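You operate a simulated robot arm through the tools that you are given. There is no shell and no other tool. Be economical: measure what you need, move in short steps, check, and stop when the job is done.

You are at the controls of a simulated two-armed robot. One attempt, no reset.

JOB
Put the carton labelled "Oat rings" from the top of the wide white belt on the shelf under the long steel table by the wall and the carton labelled "Pasta twists" on the top of the red-brown bench. Put the red test puck that says "Iron 3.0 mm" from the top of the wide white belt on the thin grey card and the red test puck that says "Iron 2.5 mm" on the thin yellow card. Put the jar marked "Brown rice" from the top of the wide white belt on the top of the narrow white belt and the jar labelled "Green peas" on the top of the steel table at the narrow belt. Do these in any order. Set down upright: carton, jar.

Only the result counts: the job must be done as asked and must still hold three seconds after the hand-in. Knocking over, shifting, dropping, spilling or breaking anything else fails it.

ROBOT AND FRAMES
Two 7-joint arms with fingered hands on one trunk, on a base that drives. Base frame: it is fixed to the floor where the robot stands at the start and does not move with it; the origin is under the middle of the robot, x ahead of it, y to its left, z up. Units: mm, degrees, N and s.
The left shoulder is at the start at [34, 215, 1071], the right one opposite. With the tool pointing down near the work surface each hand reaches from about 100 to 680 mm from the robot's upright axis, wherever it stands, measured 20 degrees to its own side. Places, roughly: shelf under the long steel table by the wall [-1300, 3200, 400]; top of the narrow white belt [-1200, 500, 800]; top of the red-brown bench (16x55 cm) [-1340, -560, 440]; top of the steel table at the narrow belt [-1200, 1800, 800]. Payload 3.6 kg a hand.
The TCP of each hand is the grasp point between the finger pads, 22 mm short of the fingertips. In the tool frame z runs along the fingers and y along their closing line. The gripper opens to 132 mm. The gripper's body begins 60 mm behind the TCP. The gripper is a hand of 4 fingers: y runs from the thumb to the fingers, the wrist lies at [0, 0, -203] in the tool frame, and closing takes about 1.5 s.
Orientation is that of the tool frame in the base frame, as a unit quaternion [x, y, z, w]. With the fingers straight down and closing along the base's y, the tool's x points along the base's -x, its y along +y and its z along -z.

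CONTROLS
- The arms move only by the tool move_arm. It takes "left_rows", "right_rows" or both (then of equal length, played together; a hand with none holds still); each is a list of rows, each a list of 7 numbers: the shift along the tool's x, y, z in mm, then the turn, a rotation vector about the tool's x, y, z in rad, then the closure, from 0 (fully open) to 1 (shut). In form: [[dx, dy, dz, ax, ay, az, hand], ...]. A call has 1 to 10 rows; each row is the pose to reach, as a shift and turn from the pose commanded when the call began, along the tool's axes at that moment. Each row takes 0.2 s and may step no farther than 50 mm and 8.6 degrees from the row before; otherwise, or with a gripper value out of range, the whole call is refused. A pose out of reach is approached as far as the arm can. The call stops where the force on the tool passes 40 N (or 10 N more than at its start, if that is more) or the arm is blocked; 0.2 s more then pass. The fingers move at their own pace (about 108 mm/s each) and stop on an object; they squeeze with about 22 N. The grip force told is the motor's: it shows also when the fingers shut on nothing. Time passes only in rows, and 0.2 s behind the last, so rows that repeat a pose let the fingers close. It gives the time, the measured TCP pose, the force on the tool (base axes), the opening and the grip force at its end, in the units of the frame above (readings bear some noise), with the torque about the TCP (base axes, N m) and any sound that the robot's microphone picked up.
- Cameras (640 x 400 px; columns grow to the right, rows downward): "scene" is now at [149.2, 52.4, 1024.7]; the picture's right is [0.61, -0.79, -0.00], its down [0.03, 0.03, -1.00] and it looks along [0.79, 0.61, 0.04] (base axes); focal length 214 px, centre (320, 200). "left" rides on the left gripper at [-53, -53, -84] in its tool frame; the picture's right is [0.71, -0.71, 0.00], its down [0.53, 0.53, -0.67] and it looks along [0.47, 0.47, 0.74] (tool axes); focal length 247 px, centre (320, 200). "right" rides on the right gripper at [53, -53, -84] in its tool frame; the picture's right is [0.71, 0.71, 0.00], its down [-0.53, 0.53, -0.67] and it looks along [-0.47, 0.47, 0.74] (tool axes); focal length 247 px, centre (320, 200). There is no depth. A picture from a camera that has moved, and an enlarged one, comes with that camera's place and axes in the base frame and with its lens.
- grab_frame(camera): a new picture of that camera. No time passes.
- slide_trunk(by): slides the trunk up (or, below 0, down) by that many mm; the arms and the scene camera ride with it, the base frame stays. It gives what a move gives, with no picture.
- base_move(legs): drives the robot by 1 to 6 legs, each [ahead, turn to the left] in mm and degrees, along the robot's own axes; the way and the turn of a leg run together, so that a leg with both is an arc; at most 1500 mm and 180 degrees a leg. The arms and the cameras ride along, it lands a little off, and it stops where it bumps. It gives what a move gives.
- grasp_type(shape, hand): the hand has 4 fingers and takes this shape, open, in about a second: jaw (thumb against the fingers, like two jaws); tri (thumb and two fingers); tip (a fingertip pinch); poke (one finger out to press); point (the index stretched); flat (the hand flat); cup (the hand cupped); fist (a fist). The gripper value then closes the fingers along that shape, each until it touches; the sizes above hold for jaw. It gives what a move gives, with no picture.
- aim_head(pan, tilt): turns the head with the scene camera to pan (to the left, within 60 degrees either way) and tilt (down, from -29 to 69), counted from straight ahead of the robot. It gives what a move gives.
- zoom(camera, box): a new picture of the part [left, top, right, bottom] of that camera's present view, enlarged. No time passes.
- finish_job(): hands the job in; it is judged then, once.

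Go step by step. Nothing tells you exact positions but the pictures and the camera data: compare them with the known pose of the tool, close in by small moves and look again before you grip or let go. The budget is 186 turns and 154 pictures, counting those below and the enlarged ones. Unless the task says otherwise, let go and move clear before handing in, and close with one line.

The tools are called after "Call:" by a JSON object that holds its "api" and its "payload". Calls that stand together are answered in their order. move_arm: Moves the arms, as the interface text tells. Its arguments: {"type":"object","properties":{"left_rows":{"type":"array","items":{"type":"array","items":{"type":"number"}}},"right_rows":{"type":"array","items":{"type":"array","items":{"type":"number"}}}},"required":[]} The other tools are called the same way: slide_trunk (by) slides the trunk up or down; grasp_type (shape, hand) gives the hand a shape; base_move (legs) drives the base; aim_head (pan, tilt) turns the head that bears the scene camera; grab_frame (camera) takes a picture; zoom (camera, box) takes an enlarged picture of a part of a camera's view; finish_job () hands the job in.

At the start:

```text
time: 0.0
left_ee_pos: [329.8, 381.6, 1065.2]
left_tool_rot: [-0.001, 1.0, 0.0, 0.001]
left_contact_force: [0.4, 0.6, -0.7]
left_wrist_torque: [-0.03, 0.02, 0.03]
left_gripper_width: 131.5
left_grip_force: 0.1
left_shape: jaw
right_ee_pos: [285.2, 44.3, 1065.0]
right_tool_rot: [-0.002, 1.0, 0.0, -0.001]
right_contact_force: [-0.6, -0.4, 0.1]
right_wrist_torque: [-0.01, -0.01, 0.0]
right_gripper_width: 132.2
right_grip_force: 0.0
right_shape: jaw
trunk travel left (down, up): [-350.0, 326.0]
robot x, y, heading: [4.9, 0.9, -0.5]
head pan, tilt: [37.6, -2.4]
```

scene: 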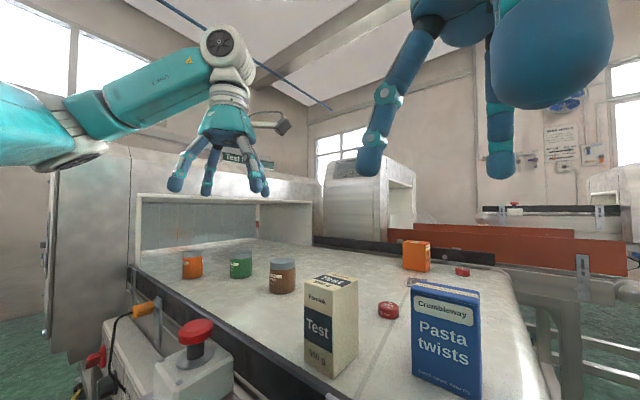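
right: 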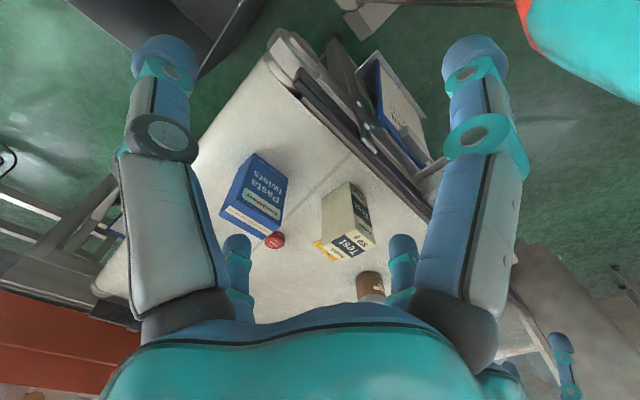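
left: 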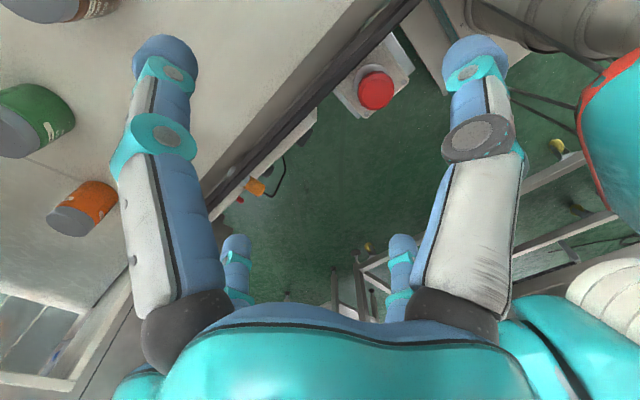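

I see the wide belt ahead with jars, cartons and pucks. I'll look down to measure them first.

Call:
{"api": "aim_head", "payload": {"pan": 20, "tilt": 35}}

Call:
{"api": "grab_frame", "payload": {"camera": "scene"}}

Call:
{"api": "zoom", "payload": {"camera": "scene", "box": [160, 100, 400, 250]}}

```text
time: 1.0
left_ee_pos: [329.1, 381.3, 1065.6]
left_tool_rot: [-0.002, 1.0, 0.0, 0.0]
left_contact_force: [-0.5, 0.9, -0.2]
left_wrist_torque: [-0.02, 0.0, 0.0]
left_gripper_width: 132.0
left_grip_force: 0.2
left_shape: jaw
right_ee_pos: [285.6, 44.6, 1066.5]
right_tool_rot: [-0.002, 1.0, 0.0, -0.001]
right_contact_force: [-0.5, -0.3, 0.2]
right_wrist_torque: [0.01, 0.04, 0.02]
right_gripper_width: 131.9
right_grip_force: 0.1
right_shape: jaw
trunk travel left (down, up): [-350.0, 326.0]
robot x, y, heading: [1.2, 2.7, -0.3]
head pan, tilt: [20.0, 35.0]
```

```text
150 pictures are left
camera scene: at [161.6, 28.3, 964.8], right [0.34, -0.94, 0.0], down [-0.54, -0.2, -0.82], along [0.77, 0.28, -0.57], focal length 214 px, centre (320, 200)
```

scene: 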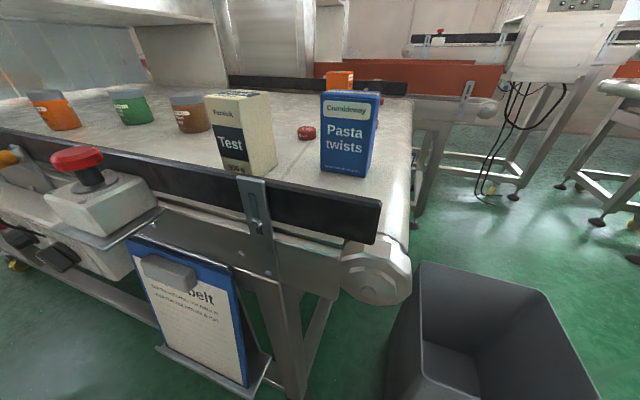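

```text
2.67 times, centred on (280, 175) of scene
camera zoom: at [161.6, 28.3, 964.8], right [0.34, -0.94, 0.0], down [-0.54, -0.2, -0.82], along [0.77, 0.28, -0.57], focal length 572 px, centre (427, 267)
```

zoom: 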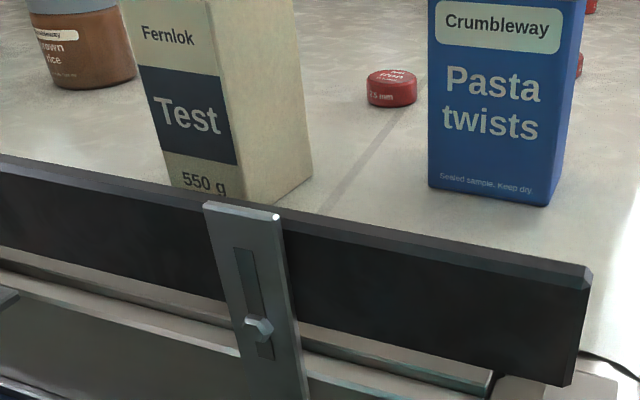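

Next I'll raise the trunk to get parallax and a better view over the belt.

Call:
{"api": "slide_trunk", "payload": {"by": 320}}

Call:
{"api": "grab_frame", "payload": {"camera": "scene"}}

Call:
{"api": "grab_frame", "payload": {"camera": "right"}}

Call:
{"api": "grab_frame", "payload": {"camera": "left"}}

```text
time: 4.2
left_ee_pos: [330.7, 381.7, 1385.4]
left_tool_rot: [-0.002, 1.0, 0.0, -0.001]
left_contact_force: [0.0, -0.6, -0.2]
left_wrist_torque: [0.0, 0.01, 0.03]
left_gripper_width: 132.1
left_grip_force: 0.1
left_shape: jaw
right_ee_pos: [286.4, 43.5, 1385.9]
right_tool_rot: [-0.002, 1.0, 0.0, -0.001]
right_contact_force: [0.3, -0.2, -0.3]
right_wrist_torque: [-0.01, 0.02, 0.02]
right_gripper_width: 131.9
right_grip_force: 0.0
right_shape: jaw
trunk travel left (down, up): [-670.0, 6.0]
robot x, y, heading: [-1.2, 2.6, -0.1]
head pan, tilt: [20.0, 35.0]
```

```text
148 pictures are left
camera scene: at [159.8, 28.3, 1289.1], right [0.34, -0.94, 0.0], down [-0.54, -0.2, -0.82], along [0.77, 0.28, -0.57], focal length 214 px, centre (320, 200)
```

scene: 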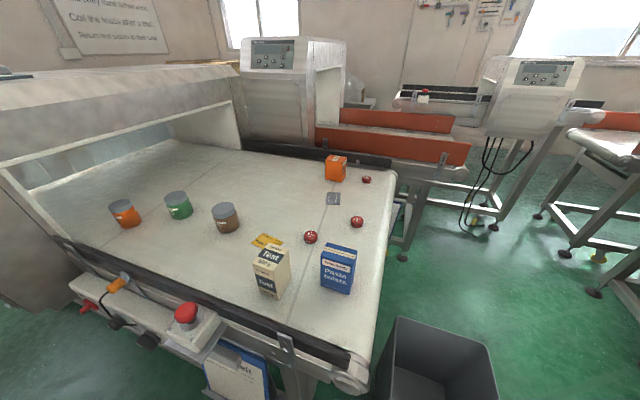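

```text
147 pictures are left
camera right: at [233.2, -9.5, 1469.6], right [-0.71, 0.7, 0.0], down [0.52, 0.53, 0.67], along [0.47, 0.47, -0.74], focal length 247 px, centre (320, 200)
```

right: 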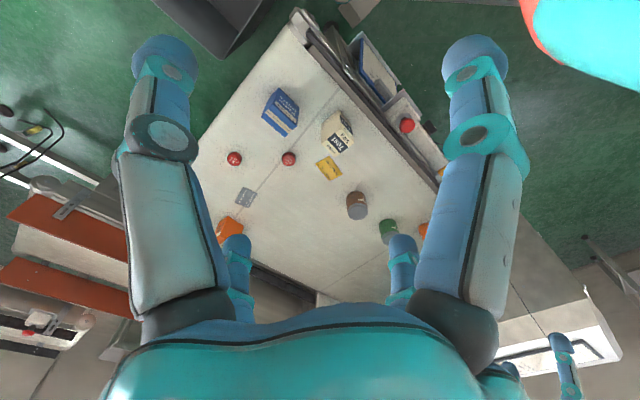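

```text
146 pictures are left
camera left: at [384.4, 328.4, 1468.7], right [-0.7, -0.71, 0.0], down [-0.53, 0.52, 0.67], along [-0.47, 0.47, -0.74], focal length 247 px, centre (320, 200)
```

left: 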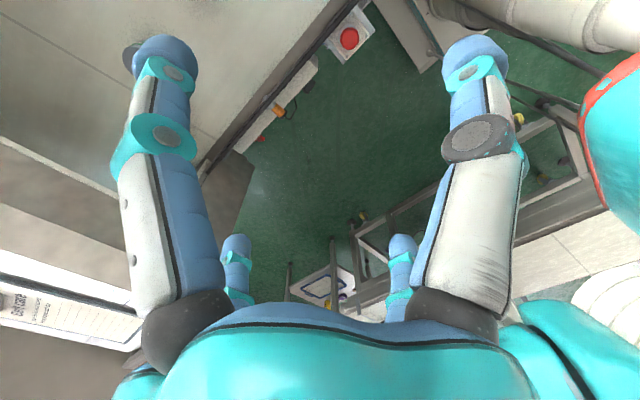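

The yellow card lies behind the Test carton and the grey card near the orange carton. I'll zoom to read the labels.

Call:
{"api": "zoom", "payload": {"camera": "scene", "box": [240, 150, 400, 250]}}

Call:
{"api": "zoom", "payload": {"camera": "scene", "box": [90, 150, 290, 275]}}

Call:
{"api": "zoom", "payload": {"camera": "right", "box": [200, 120, 300, 183]}}

Call:
{"api": "zoom", "payload": {"camera": "scene", "box": [295, 165, 383, 250]}}

```text
4.00 times, centred on (320, 200) of scene
camera zoom: at [159.8, 28.3, 1289.1], right [0.34, -0.94, 0.0], down [-0.54, -0.2, -0.82], along [0.77, 0.28, -0.57], focal length 858 px, centre (320, 200)
```

zoom: 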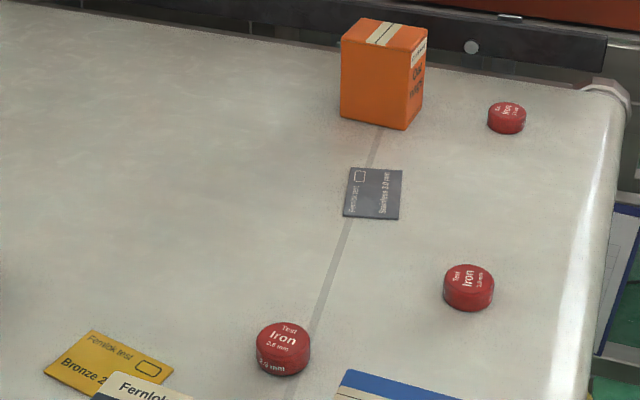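

```text
3.20 times, centred on (190, 212) of scene
camera zoom: at [159.8, 28.3, 1289.1], right [0.34, -0.94, 0.0], down [-0.54, -0.2, -0.82], along [0.77, 0.28, -0.57], focal length 686 px, centre (736, 160)
```

zoom: 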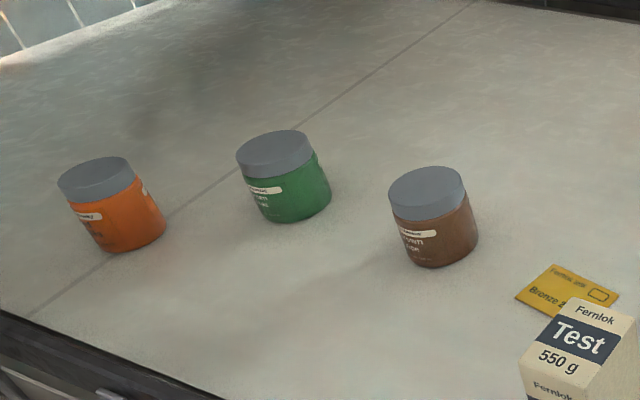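

```text
6.35 times, centred on (250, 152) of right
camera zoom: at [233.2, -9.5, 1469.6], right [-0.71, 0.7, 0.0], down [0.52, 0.53, 0.67], along [0.47, 0.47, -0.74], focal length 1568 px, centre (764, 508)
```

zoom: 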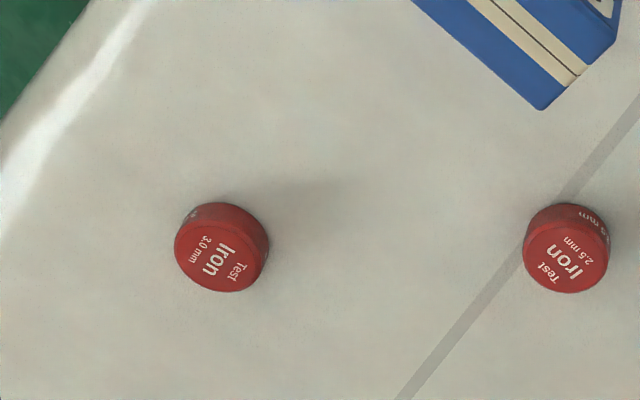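

```text
4.71 times, centred on (339, 208) of scene
camera zoom: at [159.8, 28.3, 1289.1], right [0.34, -0.94, 0.0], down [-0.54, -0.2, -0.82], along [0.77, 0.28, -0.57], focal length 1009 px, centre (231, 165)
```

zoom: 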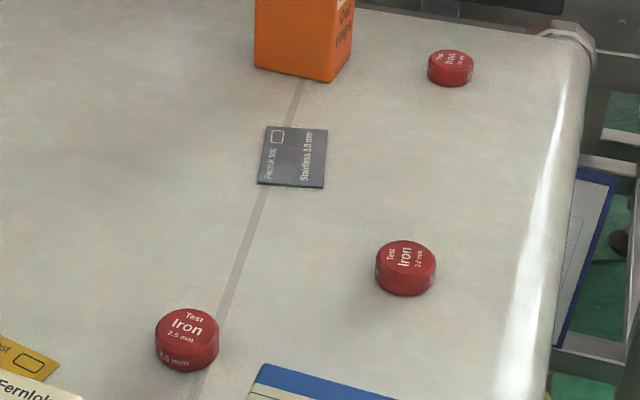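

Belt top comes out at z≈800: puck 2.5 near (597,218), puck 3.0 near (716,99), the yellow card near (534,337) and the grey card near (846,221). I'll lower the trunk and bring the left hand above puck 2.5.

Call:
{"api": "slide_trunk", "payload": {"by": -260}}

Call:
{"api": "move_arm", "payload": {"left_rows": [[-34, -20, 18, 0, 0, 0, 0], [-67, -41, 36, 0, 0, 0, 0], [-100, -61, 54, 0, 0, 0, 0], [-134, -82, 72, 0, 0, 0, 0], [-167, -102, 90, 0, 0, 0, 0], [-200, -123, 108, 0, 0, 0, 0], [-234, -143, 126, 0, 0, 0, 0], [-267, -164, 145, 0, 0, 0, 0]]}}

Call:
{"api": "grab_frame", "payload": {"camera": "left"}}

```text
time: 6.9
left_ee_pos: [329.8, 381.9, 1126.1]
left_tool_rot: [-0.001, 1.0, -0.001, -0.001]
left_contact_force: [0.8, -0.3, -1.1]
left_wrist_torque: [0.02, -0.01, 0.03]
left_gripper_width: 132.0
left_grip_force: 0.0
left_shape: jaw
right_ee_pos: [286.4, 43.6, 1126.1]
right_tool_rot: [-0.001, 1.0, 0.0, 0.0]
right_contact_force: [0.6, -1.3, -0.3]
right_wrist_torque: [-0.02, 0.0, -0.04]
right_gripper_width: 131.9
right_grip_force: 0.0
right_shape: jaw
trunk travel left (down, up): [-410.0, 266.0]
robot x, y, heading: [-0.2, 0.1, -0.0]
head pan, tilt: [20.0, 35.0]
```

```text
time: 8.7
left_ee_pos: [598.2, 217.1, 980.9]
left_tool_rot: [-0.002, 1.0, 0.002, 0.0]
left_contact_force: [0.1, -0.1, -0.2]
left_wrist_torque: [0.01, 0.02, 0.0]
left_gripper_width: 132.0
left_grip_force: 0.1
left_shape: jaw
right_ee_pos: [287.8, 42.9, 1125.9]
right_tool_rot: [-0.002, 1.0, 0.0, -0.001]
right_contact_force: [0.5, 0.7, 0.1]
right_wrist_torque: [-0.01, 0.01, 0.03]
right_gripper_width: 131.8
right_grip_force: 0.0
right_shape: jaw
trunk travel left (down, up): [-410.0, 266.0]
robot x, y, heading: [-1.2, -0.5, 0.1]
head pan, tilt: [20.0, 35.0]
```

```text
141 pictures are left
camera left: at [651.9, 164.2, 1062.9], right [-0.7, -0.71, 0.0], down [-0.53, 0.52, 0.67], along [-0.47, 0.47, -0.74], focal length 247 px, centre (320, 200)
```

left: 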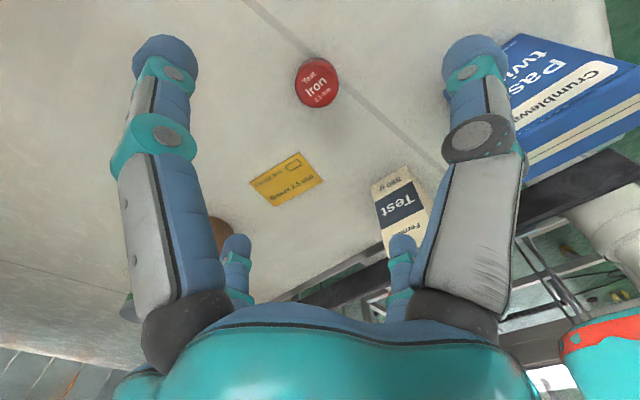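

The puck is centred at about (601,218). I'm lowering onto it and gripping.

Call:
{"api": "move_arm", "payload": {"left_rows": [[-2, 1, 45, 0, 0, 0, 0], [-2, 1, 90, 0, 0, 0, 0], [-2, 1, 130, 0, 0, 0, 0], [-2, 1, 155, 0, 0, 0, 0]]}}

Call:
{"api": "grab_frame", "payload": {"camera": "left"}}

```text
time: 9.7
left_ee_pos: [599.0, 217.7, 824.5]
left_tool_rot: [-0.002, 1.0, 0.0, -0.001]
left_contact_force: [0.2, 0.7, -0.6]
left_wrist_torque: [0.0, 0.01, -0.01]
left_gripper_width: 131.9
left_grip_force: 0.1
left_shape: jaw
right_ee_pos: [287.5, 43.9, 1125.8]
right_tool_rot: [-0.002, 1.0, 0.001, -0.001]
right_contact_force: [-0.2, 0.0, 0.7]
right_wrist_torque: [-0.01, 0.01, 0.03]
right_gripper_width: 132.0
right_grip_force: 0.1
right_shape: jaw
trunk travel left (down, up): [-410.0, 266.0]
robot x, y, heading: [5.3, -2.1, 0.0]
head pan, tilt: [20.0, 35.0]
```

```text
140 pictures are left
camera left: at [653.6, 165.7, 907.9], right [-0.7, -0.71, 0.0], down [-0.53, 0.52, 0.67], along [-0.47, 0.47, -0.74], focal length 247 px, centre (320, 200)
```

left: 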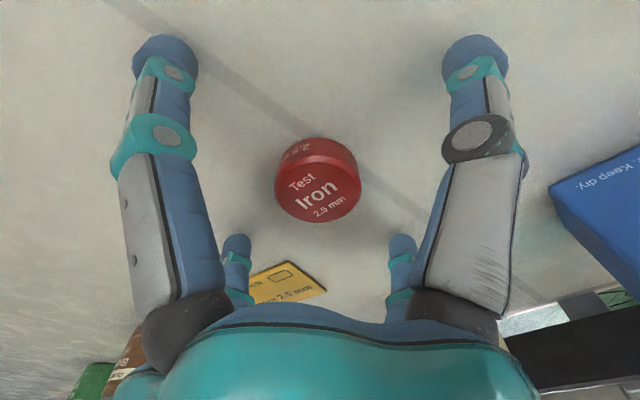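

The puck sits centred between the fingers, so I'm closing.

Call:
{"api": "move_arm", "payload": {"left_rows": [[0, 0, 0, 0, 0, 0, 1], [0, 0, 0, 0, 0, 0, 1], [0, 0, 0, 0, 0, 0, 1], [0, 0, 0, 0, 0, 0, 1], [0, 0, 0, 0, 0, 0, 1], [0, 0, 0, 0, 0, 0, 1], [0, 0, 0, 0, 0, 0, 1], [0, 0, 0, 0, 0, 0, 1]]}}

Call:
{"api": "grab_frame", "payload": {"camera": "left"}}

```text
time: 11.5
left_ee_pos: [599.2, 219.6, 825.8]
left_tool_rot: [-0.002, 1.0, -0.001, -0.001]
left_contact_force: [-0.1, 0.6, 0.3]
left_wrist_torque: [-0.02, 0.0, -0.03]
left_gripper_width: 35.6
left_grip_force: 22.6
left_shape: jaw
right_ee_pos: [287.3, 43.5, 1125.4]
right_tool_rot: [-0.002, 1.0, 0.0, -0.001]
right_contact_force: [1.1, 0.2, 1.2]
right_wrist_torque: [-0.02, -0.04, -0.02]
right_gripper_width: 132.0
right_grip_force: 0.1
right_shape: jaw
trunk travel left (down, up): [-410.0, 266.0]
robot x, y, heading: [1.2, -0.2, 0.1]
head pan, tilt: [20.0, 35.0]
```

```text
139 pictures are left
camera left: at [653.7, 165.8, 908.4], right [-0.7, -0.71, 0.0], down [-0.53, 0.52, 0.67], along [-0.47, 0.47, -0.74], focal length 247 px, centre (320, 200)
```

left: 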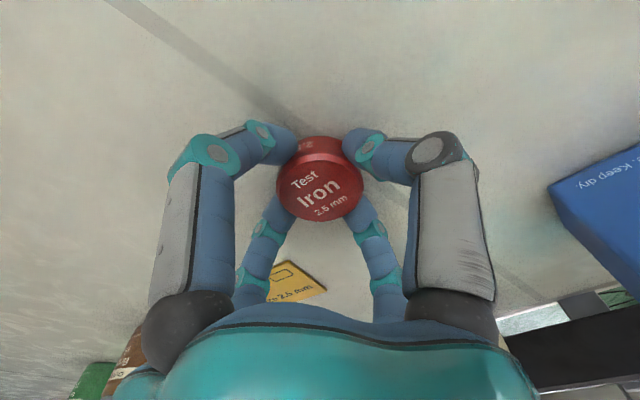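

All four fingers hold the puck. I'll lift it and carry it over the yellow card.

Call:
{"api": "move_arm", "payload": {"left_rows": [[0, 0, -40, 0, 0, 0, 1], [0, 0, -80, 0, 0, 0, 1], [15, 35, -100, 0, 0, 0, 1], [35, 75, -100, 0, 0, 0, 1], [57, 118, -100, 0, 0, 0, 1]]}}

Call:
{"api": "grab_frame", "payload": {"camera": "left"}}

Call:
{"api": "grab_frame", "payload": {"camera": "scene"}}

```text
time: 12.7
left_ee_pos: [540.4, 337.9, 925.6]
left_tool_rot: [-0.002, 1.0, 0.0, 0.001]
left_contact_force: [-0.4, 0.4, -0.4]
left_wrist_torque: [0.01, -0.01, 0.0]
left_gripper_width: 35.9
left_grip_force: 21.8
left_shape: jaw
right_ee_pos: [286.8, 44.5, 1125.0]
right_tool_rot: [-0.002, 1.0, 0.0, 0.0]
right_contact_force: [0.4, -0.1, -0.3]
right_wrist_torque: [0.01, -0.01, 0.01]
right_gripper_width: 132.0
right_grip_force: 0.1
right_shape: jaw
trunk travel left (down, up): [-410.0, 266.0]
robot x, y, heading: [-0.8, 2.1, -0.0]
head pan, tilt: [20.0, 35.0]
```

```text
138 pictures are left
camera left: at [595.5, 284.7, 1009.5], right [-0.7, -0.71, 0.0], down [-0.53, 0.52, 0.67], along [-0.47, 0.47, -0.74], focal length 247 px, centre (320, 200)
```

left: 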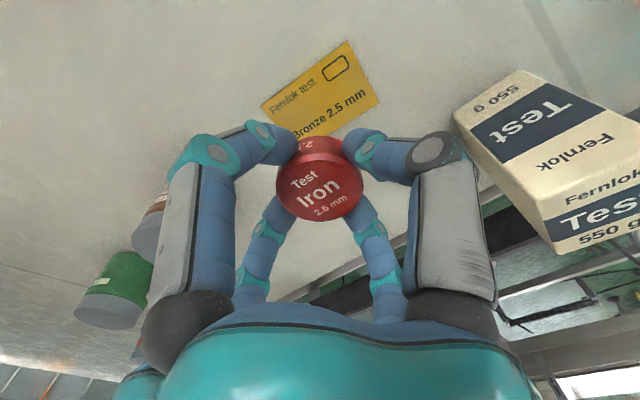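

```text
137 pictures are left
camera scene: at [160.3, 28.8, 1026.7], right [0.34, -0.94, 0.0], down [-0.54, -0.2, -0.82], along [0.77, 0.28, -0.57], focal length 214 px, centre (320, 200)
```

scene: 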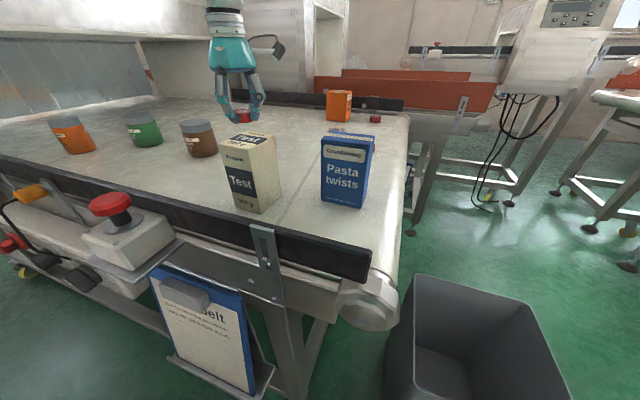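

The card centre is about (538,341) and the Test carton stays clear of the opening fingers. I'll lower and release partway, then fully.

Call:
{"api": "move_arm", "payload": {"left_rows": [[2, 3, 35, 0, 0, 0, 1], [2, 3, 70, 0, 0, 0, 1], [2, 3, 90, 0, 0, 0, 1], [2, 3, 98, 0, 0, 0, 1], [2, 3, 98, 0, 0, 0, 0.6], [2, 3, 98, 0, 0, 0, 0.3], [2, 3, 98, 0, 0, 0, 0.2], [2, 3, 98, 0, 0, 0, 0.1]]}}

Call:
{"api": "move_arm", "payload": {"left_rows": [[0, 0, -40, 0, 0, 0, 0.1], [0, 0, -80, 0, 0, 0, 0.1], [0, 0, -120, 0, 0, 0, 0.1]]}}

Call:
{"api": "grab_frame", "payload": {"camera": "left"}}

```text
time: 14.5
left_ee_pos: [539.3, 339.6, 827.3]
left_tool_rot: [-0.001, 1.0, 0.0, -0.001]
left_contact_force: [0.3, 0.3, 0.5]
left_wrist_torque: [0.01, 0.04, -0.02]
left_gripper_width: 118.6
left_grip_force: 0.0
left_shape: jaw
right_ee_pos: [287.1, 43.9, 1126.8]
right_tool_rot: [-0.002, 1.0, 0.0, -0.001]
right_contact_force: [0.3, 0.3, -0.2]
right_wrist_torque: [0.0, -0.01, -0.02]
right_gripper_width: 132.0
right_grip_force: 0.1
right_shape: jaw
trunk travel left (down, up): [-410.0, 266.0]
robot x, y, heading: [1.9, -0.9, 0.0]
head pan, tilt: [20.0, 35.0]
```

```text
time: 15.3
left_ee_pos: [539.6, 338.9, 948.0]
left_tool_rot: [-0.001, 1.0, 0.0, 0.0]
left_contact_force: [-0.2, 0.1, 0.6]
left_wrist_torque: [0.01, 0.0, -0.03]
left_gripper_width: 118.6
left_grip_force: 0.0
left_shape: jaw
right_ee_pos: [286.8, 43.4, 1126.1]
right_tool_rot: [-0.001, 1.0, 0.0, 0.001]
right_contact_force: [0.2, 0.6, 0.2]
right_wrist_torque: [-0.01, 0.02, 0.01]
right_gripper_width: 132.2
right_grip_force: 0.0
right_shape: jaw
trunk travel left (down, up): [-410.0, 266.0]
robot x, y, heading: [0.1, -2.6, 0.0]
head pan, tilt: [20.0, 35.0]
```

```text
136 pictures are left
camera left: at [593.9, 285.7, 1031.0], right [-0.71, -0.71, 0.0], down [-0.53, 0.52, 0.67], along [-0.47, 0.47, -0.74], focal length 247 px, centre (320, 200)
```

left: 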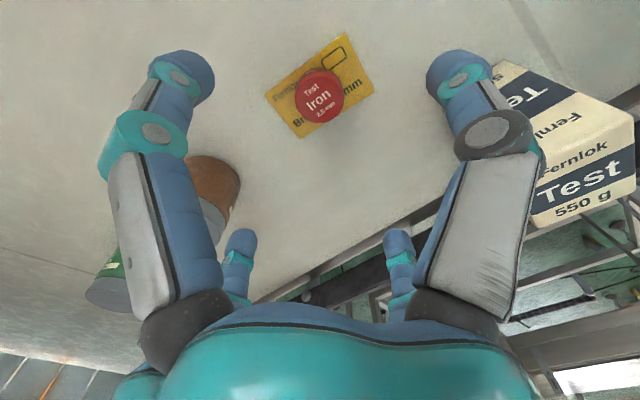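

Puck 2.5 sits on the yellow card. Next I'll retract the left hand, then shift the robot about 400 mm along the belt to reach the jars and the pasta carton.

Call:
{"api": "move_arm", "payload": {"left_rows": [[0, 0, -45, 0, 0, 0, 0], [20, 0, -90, 0, 0, 0, 0], [60, 0, -115, 0, 0, 0, 0], [100, 0, -135, 0, 0, 0, 0], [145, 0, -155, 0, 0, 0, 0], [190, 0, -170, 0, 0, 0, 0], [235, 0, -182, 0, 0, 0, 0]]}}

Call:
{"api": "base_move", "payload": {"legs": [[-150, 0], [0, 90]]}}

Call:
{"api": "grab_frame", "payload": {"camera": "scene"}}

```text
time: 16.9
left_ee_pos: [303.8, 340.4, 1130.3]
left_tool_rot: [-0.002, 1.0, -0.001, 0.0]
left_contact_force: [0.1, -0.2, -0.4]
left_wrist_torque: [0.0, 0.0, -0.01]
left_gripper_width: 131.7
left_grip_force: 0.0
left_shape: jaw
right_ee_pos: [284.8, 43.4, 1126.6]
right_tool_rot: [-0.002, 1.0, 0.0, -0.001]
right_contact_force: [0.6, 0.8, 0.7]
right_wrist_torque: [0.0, -0.07, 0.01]
right_gripper_width: 131.7
right_grip_force: 0.2
right_shape: jaw
trunk travel left (down, up): [-410.0, 266.0]
robot x, y, heading: [0.1, -0.6, -0.1]
head pan, tilt: [20.0, 35.0]
```

```text
time: 20.5
left_ee_pos: [-191.0, 452.9, 1129.7]
left_tool_rot: [-0.402, 0.916, 0.0, 0.001]
left_contact_force: [-0.3, -0.4, -0.3]
left_wrist_torque: [0.01, -0.05, 0.01]
left_gripper_width: 132.0
left_grip_force: 0.1
left_shape: jaw
right_ee_pos: [11.4, 237.4, 1128.3]
right_tool_rot: [-0.401, 0.916, 0.0, 0.001]
right_contact_force: [0.0, -0.3, 0.1]
right_wrist_torque: [-0.02, 0.0, -0.01]
right_gripper_width: 131.9
right_grip_force: 0.1
right_shape: jaw
trunk travel left (down, up): [-410.0, 266.0]
robot x, y, heading: [-128.4, -28.5, 48.2]
head pan, tilt: [20.0, 35.0]
stopped in leg 2: the robot was blocked; the commanded pose is now the measured one
```

```text
135 pictures are left
camera scene: at [-44.0, 112.5, 1026.8], right [0.93, -0.37, 0.0], down [-0.21, -0.53, -0.82], along [0.3, 0.76, -0.57], focal length 214 px, centre (320, 200)
```

scene: 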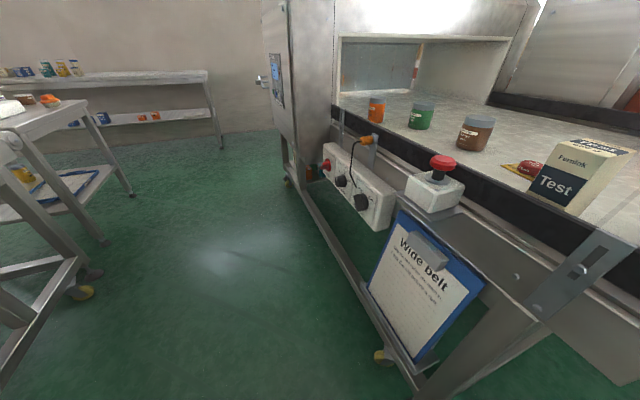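

The turn was blocked at 48°, so I'll look to the front right to see what was touched.

Call:
{"api": "aim_head", "payload": {"pan": -55, "tilt": 60}}

Call:
{"api": "grab_frame", "payload": {"camera": "scene"}}

Call:
{"api": "aim_head", "payload": {"pan": 55, "tilt": 45}}

Call:
{"api": "grab_frame", "payload": {"camera": "scene"}}

```text
time: 21.9
left_ee_pos: [-188.9, 453.5, 1129.8]
left_tool_rot: [-0.401, 0.916, -0.001, 0.0]
left_contact_force: [0.6, -1.1, 0.2]
left_wrist_torque: [0.03, -0.01, -0.04]
left_gripper_width: 132.0
left_grip_force: 0.1
left_shape: jaw
right_ee_pos: [13.7, 237.9, 1128.1]
right_tool_rot: [-0.401, 0.916, 0.001, 0.0]
right_contact_force: [-0.7, -0.6, 0.7]
right_wrist_torque: [0.02, 0.02, 0.0]
right_gripper_width: 132.1
right_grip_force: 0.1
right_shape: jaw
trunk travel left (down, up): [-410.0, 266.0]
robot x, y, heading: [-124.3, -25.4, 48.4]
head pan, tilt: [-55.0, 60.0]
```

```text
134 pictures are left
camera scene: at [-8.6, 22.9, 992.4], right [-0.11, -0.99, 0.0], down [-0.86, 0.1, -0.5], along [0.5, -0.06, -0.87], focal length 214 px, centre (320, 200)
```

scene: 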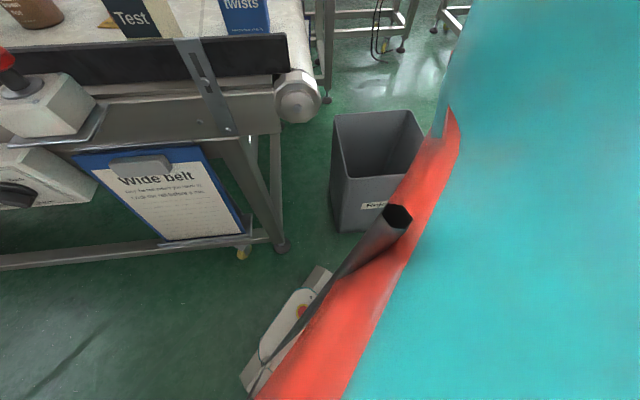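

```text
time: 23.8
left_ee_pos: [-190.1, 452.2, 1131.6]
left_tool_rot: [-0.401, 0.916, -0.001, 0.0]
left_contact_force: [-1.1, -0.6, -0.8]
left_wrist_torque: [0.02, 0.0, -0.01]
left_gripper_width: 131.8
left_grip_force: 0.1
left_shape: jaw
right_ee_pos: [15.0, 238.5, 1127.1]
right_tool_rot: [-0.401, 0.916, 0.001, 0.0]
right_contact_force: [-0.3, -0.2, -0.3]
right_wrist_torque: [0.01, 0.01, 0.01]
right_gripper_width: 131.7
right_grip_force: 0.2
right_shape: jaw
trunk travel left (down, up): [-410.0, 266.0]
robot x, y, heading: [-124.4, -22.1, 48.3]
head pan, tilt: [55.0, 45.0]
```

```text
133 pictures are left
camera scene: at [-93.7, 109.4, 1011.9], right [0.97, 0.23, 0.0], down [0.16, -0.69, -0.71], along [-0.16, 0.69, -0.71], focal length 214 px, centre (320, 200)
```

scene: 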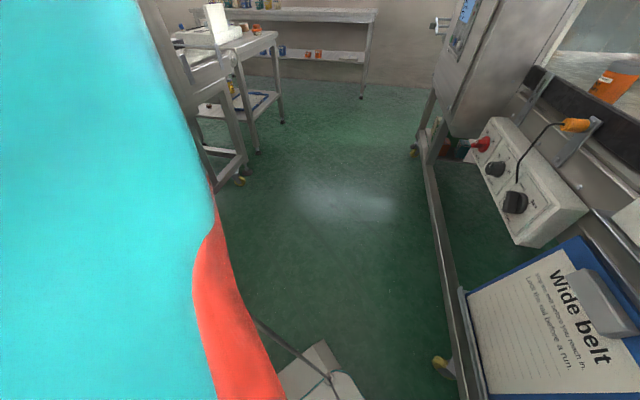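

Nothing in front touches, so whatever blocked it may be to the rear left. I'll look through the hand cameras.

Call:
{"api": "grab_frame", "payload": {"camera": "left"}}

Call:
{"api": "grab_frame", "payload": {"camera": "right"}}

```text
132 pictures are left
camera left: at [-113.3, 455.9, 1213.6], right [0.04, -1.0, 0.0], down [-0.74, -0.03, 0.67], along [-0.67, -0.03, -0.74], focal length 247 px, centre (320, 200)
```

left: 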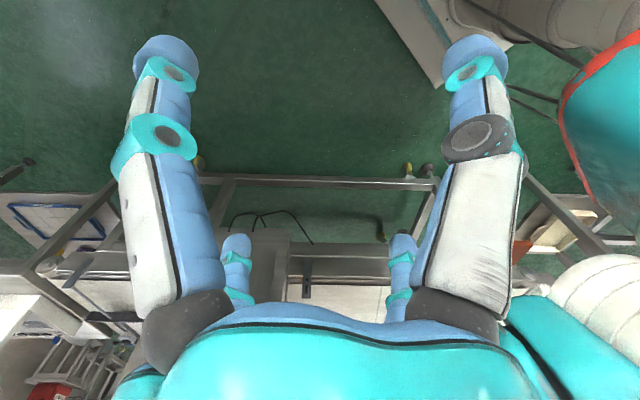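

```text
131 pictures are left
camera right: at [16.8, 162.3, 1210.6], right [-1.0, -0.04, 0.0], down [-0.03, 0.74, 0.67], along [-0.03, 0.67, -0.74], focal length 247 px, centre (320, 200)
```

right: 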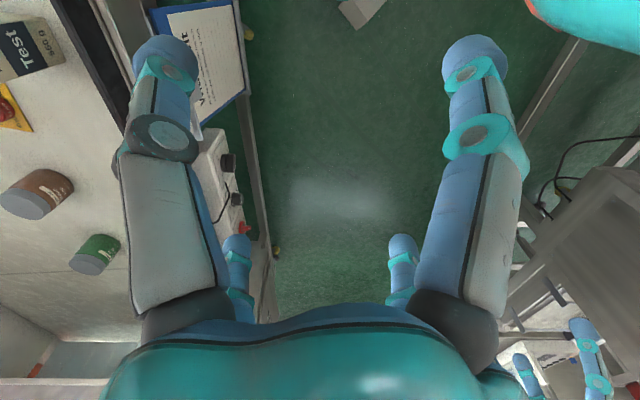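

The cause isn't visible in these views, so I'll turn back to heading 0 and look to the right side.

Call:
{"api": "base_move", "payload": {"legs": [[0, -48]]}}

Call:
{"api": "aim_head", "payload": {"pan": -60, "tilt": 45}}

Call:
{"api": "grab_frame", "payload": {"camera": "scene"}}

Call:
{"api": "grab_frame", "payload": {"camera": "left"}}

```text
time: 26.2
left_ee_pos: [168.9, 362.2, 1131.6]
left_tool_rot: [-0.027, 1.0, 0.0, -0.001]
left_contact_force: [-0.4, 0.0, -0.1]
left_wrist_torque: [0.04, 0.01, 0.01]
left_gripper_width: 132.0
left_grip_force: 0.0
left_shape: jaw
right_ee_pos: [164.1, 64.7, 1128.3]
right_tool_rot: [-0.026, 1.0, 0.0, -0.001]
right_contact_force: [0.1, 0.0, 0.3]
right_wrist_torque: [0.01, 0.04, 0.03]
right_gripper_width: 132.2
right_grip_force: 0.0
right_shape: jaw
trunk travel left (down, up): [-410.0, 266.0]
robot x, y, heading: [-126.1, 6.9, 3.6]
head pan, tilt: [55.0, 45.0]
stopped in leg 1: the robot was blocked; the commanded pose is now the measured one
```

```text
time: 28.2
left_ee_pos: [166.7, 363.8, 1130.6]
left_tool_rot: [-0.027, 1.0, 0.0, -0.001]
left_contact_force: [-0.8, 0.2, -0.1]
left_wrist_torque: [-0.02, 0.03, 0.03]
left_gripper_width: 131.8
left_grip_force: 0.1
left_shape: jaw
right_ee_pos: [163.3, 68.2, 1127.3]
right_tool_rot: [-0.027, 1.0, -0.001, 0.0]
right_contact_force: [0.7, 0.0, -0.1]
right_wrist_torque: [-0.02, -0.01, -0.01]
right_gripper_width: 132.0
right_grip_force: 0.0
right_shape: jaw
trunk travel left (down, up): [-410.0, 266.0]
robot x, y, heading: [-124.1, 5.5, 3.8]
head pan, tilt: [-60.0, 45.0]
```

```text
130 pictures are left
camera scene: at [-2.2, -55.3, 1011.9], right [-0.83, -0.56, 0.0], down [-0.39, 0.59, -0.71], along [0.39, -0.59, -0.71], focal length 214 px, centre (320, 200)
```

scene: 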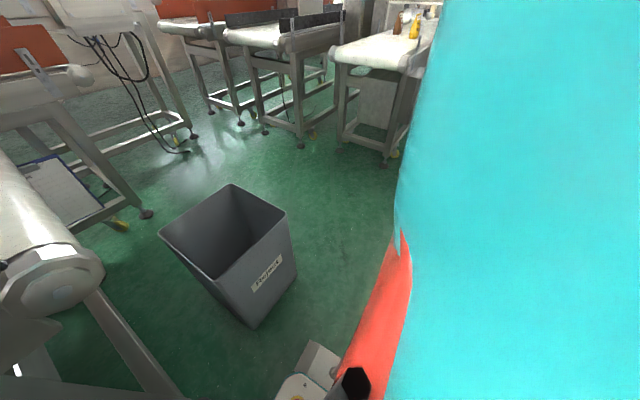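

```text
129 pictures are left
camera left: at [224.1, 313.2, 1214.2], right [-0.67, -0.74, 0.0], down [-0.55, 0.5, 0.67], along [-0.5, 0.45, -0.74], focal length 247 px, centre (320, 200)
```

left: 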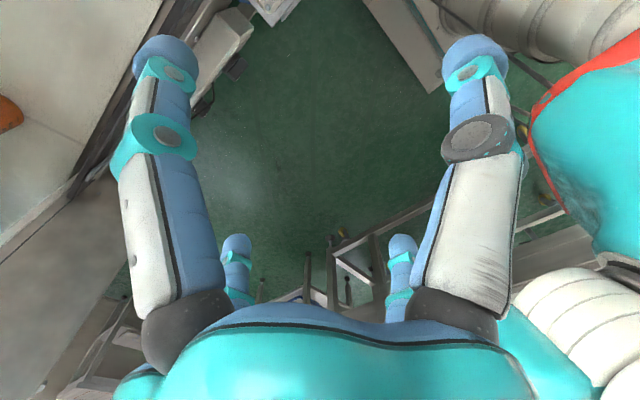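

Something behind seems to have pushed me. I'll swing the left hand out to the side to look behind the robot.

Call:
{"api": "move_arm", "payload": {"left_rows": [[11, 27, -5, 0, 0, -0.14, 0], [22, 54, -10, 0, 0, -0.28, 0], [33, 81, -15, 0, 0, -0.42, 0], [44, 108, -20, 0, 0, -0.56, 0], [55, 135, -25, 0, 0, -0.7, 0], [66, 162, -30, 0, 0, -0.84, 0], [77, 189, -35, 0, 0, -0.98, 0], [88, 216, -40, 0, 0, -1.12, 0], [100, 243, -45, 0, 0, -1.26, 0]]}}

Call:
{"api": "grab_frame", "payload": {"camera": "left"}}

```text
time: 30.2
left_ee_pos: [52.7, 602.1, 1177.9]
left_tool_rot: [-0.611, 0.791, 0.0, 0.0]
left_contact_force: [-0.1, -0.2, -0.2]
left_wrist_torque: [0.03, 0.01, 0.02]
left_gripper_width: 131.9
left_grip_force: 0.0
left_shape: jaw
right_ee_pos: [162.9, 67.2, 1128.3]
right_tool_rot: [-0.028, 1.0, -0.001, 0.0]
right_contact_force: [-0.1, 0.2, -0.2]
right_wrist_torque: [-0.02, -0.03, 0.0]
right_gripper_width: 131.9
right_grip_force: 0.1
right_shape: jaw
trunk travel left (down, up): [-410.0, 266.0]
robot x, y, heading: [-123.7, 10.3, 3.6]
head pan, tilt: [-60.0, 45.0]
```

```text
128 pictures are left
camera left: at [119.0, 639.8, 1260.4], right [0.51, -0.86, 0.0], down [-0.64, -0.38, 0.67], along [-0.58, -0.34, -0.74], focal length 247 px, centre (320, 200)
```

left: 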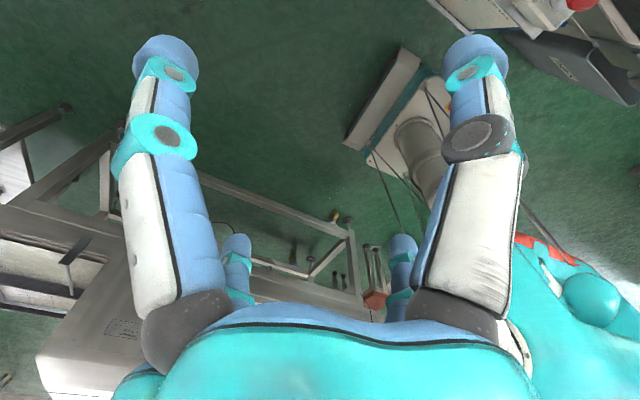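

No obstacle is visible on the left rear side. I'll turn right to inspect the right rear sector.

Call:
{"api": "base_move", "payload": {"legs": [[0, -60]]}}

Call:
{"api": "grab_frame", "payload": {"camera": "scene"}}

```text
time: 33.3
left_ee_pos: [477.2, 152.3, 1176.4]
left_tool_rot: [-0.137, 0.991, 0.001, 0.0]
left_contact_force: [0.1, -0.3, -0.3]
left_wrist_torque: [-0.03, 0.02, 0.03]
left_gripper_width: 132.0
left_grip_force: 0.1
left_shape: jaw
right_ee_pos: [71.9, -211.2, 1127.9]
right_tool_rot: [0.472, 0.881, 0.0, 0.0]
right_contact_force: [0.4, 0.2, -0.5]
right_wrist_torque: [0.01, 0.0, -0.01]
right_gripper_width: 131.9
right_grip_force: 0.0
right_shape: jaw
trunk travel left (down, up): [-410.0, 266.0]
robot x, y, heading: [-92.4, 28.9, -55.6]
head pan, tilt: [-60.0, 45.0]
```

```text
127 pictures are left
camera scene: at [-85.0, -110.8, 1011.9], right [-0.9, 0.43, 0.0], down [0.3, 0.64, -0.71], along [-0.31, -0.64, -0.71], focal length 214 px, centre (320, 200)
```

scene: 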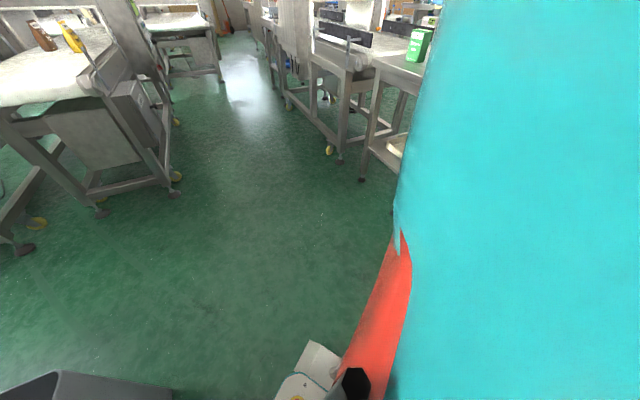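

The right rear is free as well, so it was probably a marginal turn beside the belt. I'll fold the left arm back, go to heading 0, back up more and try again.

Call:
{"api": "move_arm", "payload": {"left_rows": [[22, -19, 5, 0, 0, 0.14, 0], [44, -38, 10, 0, 0, 0.28, 0], [67, -57, 15, 0, 0, 0.42, 0], [89, -75, 20, 0, 0, 0.56, 0], [111, -94, 25, 0, 0, 0.7, 0], [134, -113, 30, 0, 0, 0.84, 0], [156, -132, 35, 0, 0, 0.98, 0], [178, -151, 40, 0, 0, 1.12, 0], [201, -170, 45, 0, 0, 1.26, 0]]}}

Call:
{"api": "base_move", "payload": {"legs": [[0, 55.6], [-250, 0], [0, 50]]}}

```text
time: 35.3
left_ee_pos: [328.4, -65.5, 1133.0]
left_tool_rot: [0.474, 0.881, 0.001, 0.0]
left_contact_force: [0.0, 0.5, -0.7]
left_wrist_torque: [0.02, 0.0, 0.0]
left_gripper_width: 132.1
left_grip_force: 0.2
left_shape: jaw
right_ee_pos: [70.4, -210.7, 1127.3]
right_tool_rot: [0.473, 0.881, -0.001, 0.0]
right_contact_force: [-0.4, 0.5, -0.3]
right_wrist_torque: [0.0, 0.02, 0.0]
right_gripper_width: 131.9
right_grip_force: 0.0
right_shape: jaw
trunk travel left (down, up): [-410.0, 266.0]
robot x, y, heading: [-96.5, 29.1, -55.6]
head pan, tilt: [-60.0, 45.0]
```

```text
time: 37.7
left_ee_pos: [272.8, 261.6, 1132.9]
left_tool_rot: [0.097, 0.995, -0.001, -0.002]
left_contact_force: [0.6, -0.3, 0.3]
left_wrist_torque: [0.01, -0.02, -0.02]
left_gripper_width: 132.3
left_grip_force: 0.1
left_shape: jaw
right_ee_pos: [195.4, -22.0, 1128.8]
right_tool_rot: [0.097, 0.995, -0.002, 0.0]
right_contact_force: [1.1, 1.3, 0.2]
right_wrist_torque: [-0.01, -0.03, 0.0]
right_gripper_width: 132.1
right_grip_force: 0.1
right_shape: jaw
trunk travel left (down, up): [-410.0, 266.0]
robot x, y, heading: [-95.4, -8.8, -9.0]
head pan, tilt: [-60.0, 45.0]
stopped in leg 1: the robot was blocked; the commanded pose is now the measured one
```

Turns stop after about 45° whatever direction I go, so I'll try shorter turn legs after backing up.

Call:
{"api": "base_move", "payload": {"legs": [[0, 9], [-200, 0], [0, 30], [0, 30], [0, 30]]}}

```text
time: 42.5
left_ee_pos: [-321.3, 448.8, 1134.9]
left_tool_rot: [-0.387, 0.922, -0.002, 0.0]
left_contact_force: [0.4, 0.3, 0.2]
left_wrist_torque: [0.02, -0.03, 0.02]
left_gripper_width: 132.2
left_grip_force: 0.1
left_shape: jaw
right_ee_pos: [-122.7, 231.3, 1129.6]
right_tool_rot: [-0.388, 0.922, 0.0, 0.002]
right_contact_force: [-0.3, 0.4, 0.7]
right_wrist_torque: [-0.05, -0.06, -0.03]
right_gripper_width: 132.2
right_grip_force: 0.0
right_shape: jaw
trunk travel left (down, up): [-410.0, 266.0]
robot x, y, heading: [-273.0, -29.5, 49.0]
head pan, tilt: [-60.0, 45.0]
stopped in leg 4: the robot was blocked; the commanded pose is now the measured one
```

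I'll try once more from here with small turns to see whether the block belongs to this place.

Call:
{"api": "base_move", "payload": {"legs": [[0, 15], [0, 15], [0, 12]]}}

Call:
{"api": "aim_head", "payload": {"pan": 60, "tilt": 40}}

Call:
{"api": "grab_frame", "payload": {"camera": "scene"}}

```text
time: 45.7
left_ee_pos: [-628.8, 301.1, 1132.9]
left_tool_rot: [-0.688, 0.726, -0.003, 0.002]
left_contact_force: [0.5, -0.1, 0.0]
left_wrist_torque: [0.02, -0.03, 0.02]
left_gripper_width: 131.9
left_grip_force: 0.0
left_shape: jaw
right_ee_pos: [-335.1, 268.4, 1130.2]
right_tool_rot: [-0.689, 0.725, 0.0, 0.003]
right_contact_force: [-0.3, 0.3, -0.4]
right_wrist_torque: [0.02, 0.01, -0.02]
right_gripper_width: 131.8
right_grip_force: 0.0
right_shape: jaw
trunk travel left (down, up): [-410.0, 266.0]
robot x, y, heading: [-240.3, -26.6, 90.2]
head pan, tilt: [-60.0, 45.0]
stopped in leg 3: the robot was blocked; the commanded pose is now the measured one
```

```text
time: 47.7
left_ee_pos: [-625.8, 303.4, 1135.0]
left_tool_rot: [-0.688, 0.726, -0.002, 0.0]
left_contact_force: [0.0, 0.6, 0.1]
left_wrist_torque: [-0.02, 0.02, 0.02]
left_gripper_width: 131.9
left_grip_force: 0.0
left_shape: jaw
right_ee_pos: [-332.2, 269.9, 1129.8]
right_tool_rot: [-0.689, 0.725, 0.0, 0.0]
right_contact_force: [1.0, 0.9, 0.7]
right_wrist_torque: [0.04, 0.03, 0.01]
right_gripper_width: 131.9
right_grip_force: 0.0
right_shape: jaw
trunk travel left (down, up): [-410.0, 266.0]
robot x, y, heading: [-239.5, -28.9, 90.5]
head pan, tilt: [60.0, 40.0]
```

```text
126 pictures are left
camera scene: at [-315.7, 88.4, 1019.1], right [0.49, 0.87, 0.0], down [0.56, -0.32, -0.77], along [-0.67, 0.38, -0.64], focal length 214 px, centre (320, 200)
```

scene: 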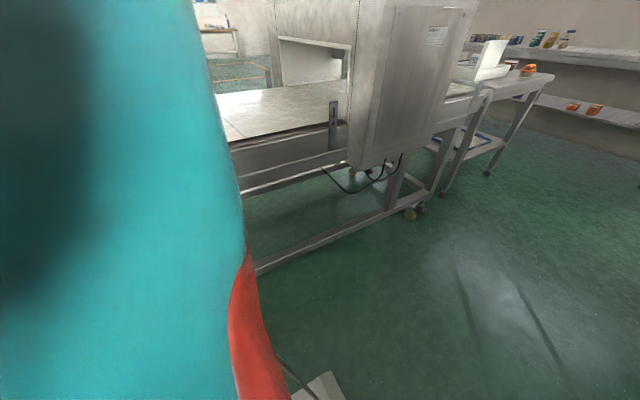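

The turn works in pieces. I'll drive along the belt now and turn back toward it.

Call:
{"api": "base_move", "payload": {"legs": [[420, 0], [0, -30], [0, -30], [0, -30]]}}

```text
time: 52.9
left_ee_pos: [-230.8, 903.5, 1136.1]
left_tool_rot: [-0.309, 0.951, -0.001, -0.001]
left_contact_force: [0.3, 0.5, 0.1]
left_wrist_torque: [-0.01, 0.04, 0.0]
left_gripper_width: 131.9
left_grip_force: 0.0
left_shape: jaw
right_ee_pos: [-71.2, 654.6, 1130.6]
right_tool_rot: [-0.31, 0.951, 0.001, -0.001]
right_contact_force: [0.9, 0.1, 0.6]
right_wrist_torque: [0.01, 0.0, 0.01]
right_gripper_width: 132.0
right_grip_force: 0.2
right_shape: jaw
trunk travel left (down, up): [-410.0, 266.0]
robot x, y, heading: [-270.1, 424.0, 38.5]
head pan, tilt: [60.0, 40.0]
stopped in leg 3: the robot was blocked; the commanded pose is now the measured one
```

I'll finish the turn in smaller legs.

Call:
{"api": "base_move", "payload": {"legs": [[0, -20], [0, -18]]}}

Call:
{"api": "aim_head", "payload": {"pan": 0, "tilt": 45}}

Call:
{"api": "grab_frame", "payload": {"camera": "scene"}}

```text
time: 55.4
left_ee_pos: [57.8, 778.4, 1135.3]
left_tool_rot: [0.017, 1.0, -0.003, 0.0]
left_contact_force: [-0.2, 0.4, -0.8]
left_wrist_torque: [0.0, 0.05, 0.0]
left_gripper_width: 131.9
left_grip_force: 0.0
left_shape: jaw
right_ee_pos: [30.3, 483.3, 1131.3]
right_tool_rot: [0.017, 1.0, 0.0, 0.0]
right_contact_force: [0.2, -0.8, -0.9]
right_wrist_torque: [-0.02, 0.03, -0.02]
right_gripper_width: 132.2
right_grip_force: 0.0
right_shape: jaw
trunk travel left (down, up): [-410.0, 266.0]
robot x, y, heading: [-270.9, 454.9, 1.0]
head pan, tilt: [60.0, 40.0]
```

```text
time: 56.7
left_ee_pos: [58.6, 777.6, 1135.3]
left_tool_rot: [0.019, 1.0, -0.002, 0.0]
left_contact_force: [0.5, 0.1, -0.5]
left_wrist_torque: [0.0, 0.01, 0.0]
left_gripper_width: 132.1
left_grip_force: 0.0
left_shape: jaw
right_ee_pos: [29.4, 483.3, 1132.4]
right_tool_rot: [0.018, 1.0, 0.0, 0.001]
right_contact_force: [-0.1, 0.3, -0.4]
right_wrist_torque: [0.0, 0.01, -0.01]
right_gripper_width: 132.0
right_grip_force: 0.2
right_shape: jaw
trunk travel left (down, up): [-410.0, 266.0]
robot x, y, heading: [-274.3, 451.2, 0.9]
head pan, tilt: [0.0, 45.0]
```

```text
125 pictures are left
camera scene: at [-111.2, 452.5, 1011.9], right [0.02, -1.0, 0.0], down [-0.71, -0.01, -0.71], along [0.71, 0.01, -0.71], focal length 214 px, centre (320, 200)
```

scene: 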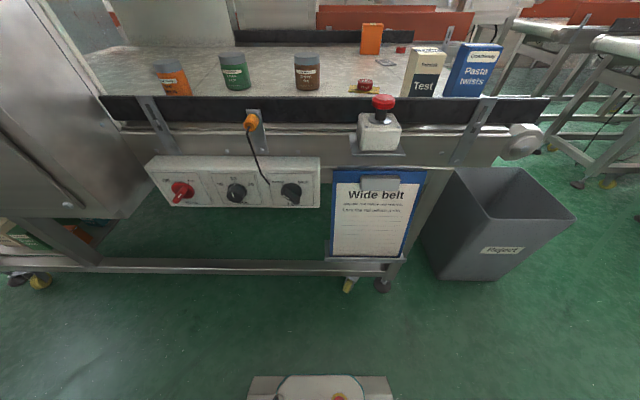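

I'm at (-272,453) heading about 1° with the way ahead clear, so I'll advance 250 mm.

Call:
{"api": "base_move", "payload": {"legs": [[250, 0]]}}

Call:
{"api": "grab_frame", "payload": {"camera": "scene"}}

Call:
{"api": "grab_frame", "payload": {"camera": "left"}}

Call:
{"api": "grab_frame", "payload": {"camera": "right"}}

```text
time: 58.5
left_ee_pos: [271.3, 799.3, 1144.5]
left_tool_rot: [-0.008, 1.0, 0.007, 0.01]
left_contact_force: [-0.3, -0.2, -0.2]
left_wrist_torque: [-0.01, 0.0, -0.01]
left_gripper_width: 131.8
left_grip_force: 0.1
left_shape: jaw
right_ee_pos: [249.0, 487.1, 1133.7]
right_tool_rot: [0.015, 1.0, -0.001, 0.003]
right_contact_force: [0.0, 0.8, -0.2]
right_wrist_torque: [0.03, 0.0, 0.0]
right_gripper_width: 132.0
right_grip_force: 0.1
right_shape: jaw
trunk travel left (down, up): [-410.0, 266.0]
robot x, y, heading: [-50.1, 457.7, 1.9]
head pan, tilt: [0.0, 45.0]
stopped in leg 1: the robot was blocked; the commanded pose is now the measured one
```

```text
124 pictures are left
camera scene: at [74.0, 459.4, 1019.4], right [0.03, -1.0, 0.0], down [-0.68, -0.02, -0.73], along [0.73, 0.02, -0.68], focal length 214 px, centre (320, 200)
```

scene: 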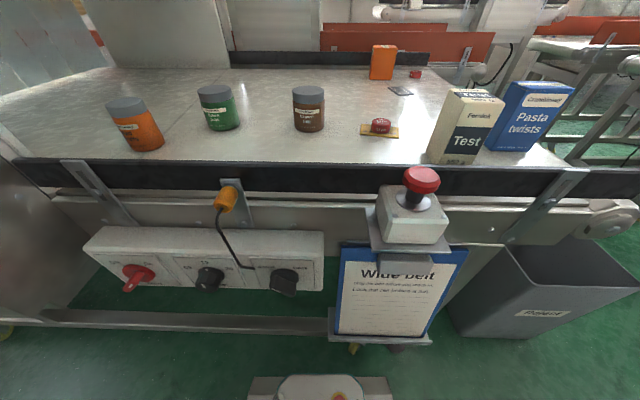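

```text
123 pictures are left
camera left: at [325.8, 745.0, 1227.7], right [-0.7, -0.72, -0.02], down [-0.55, 0.51, 0.66], along [-0.47, 0.47, -0.75], focal length 247 px, centre (320, 200)
```

left: 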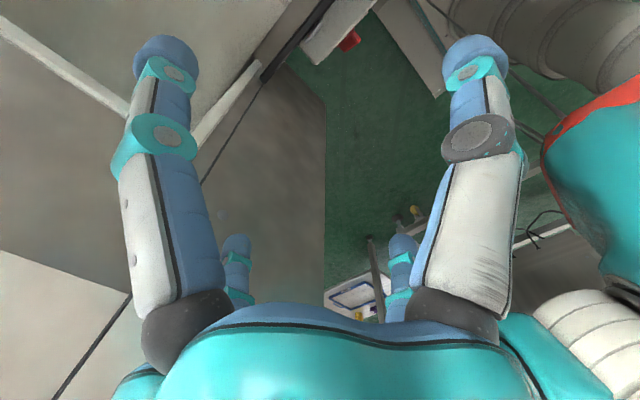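

```text
122 pictures are left
camera right: at [192.7, 435.1, 1217.3], right [-0.68, 0.73, 0.0], down [0.54, 0.51, 0.67], along [0.49, 0.46, -0.74], focal length 247 px, centre (320, 200)
```

right: 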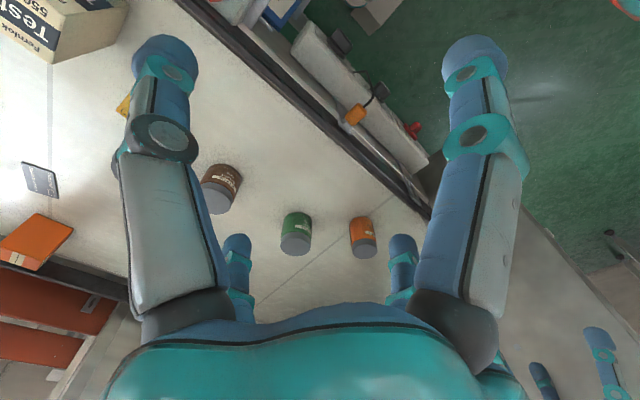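

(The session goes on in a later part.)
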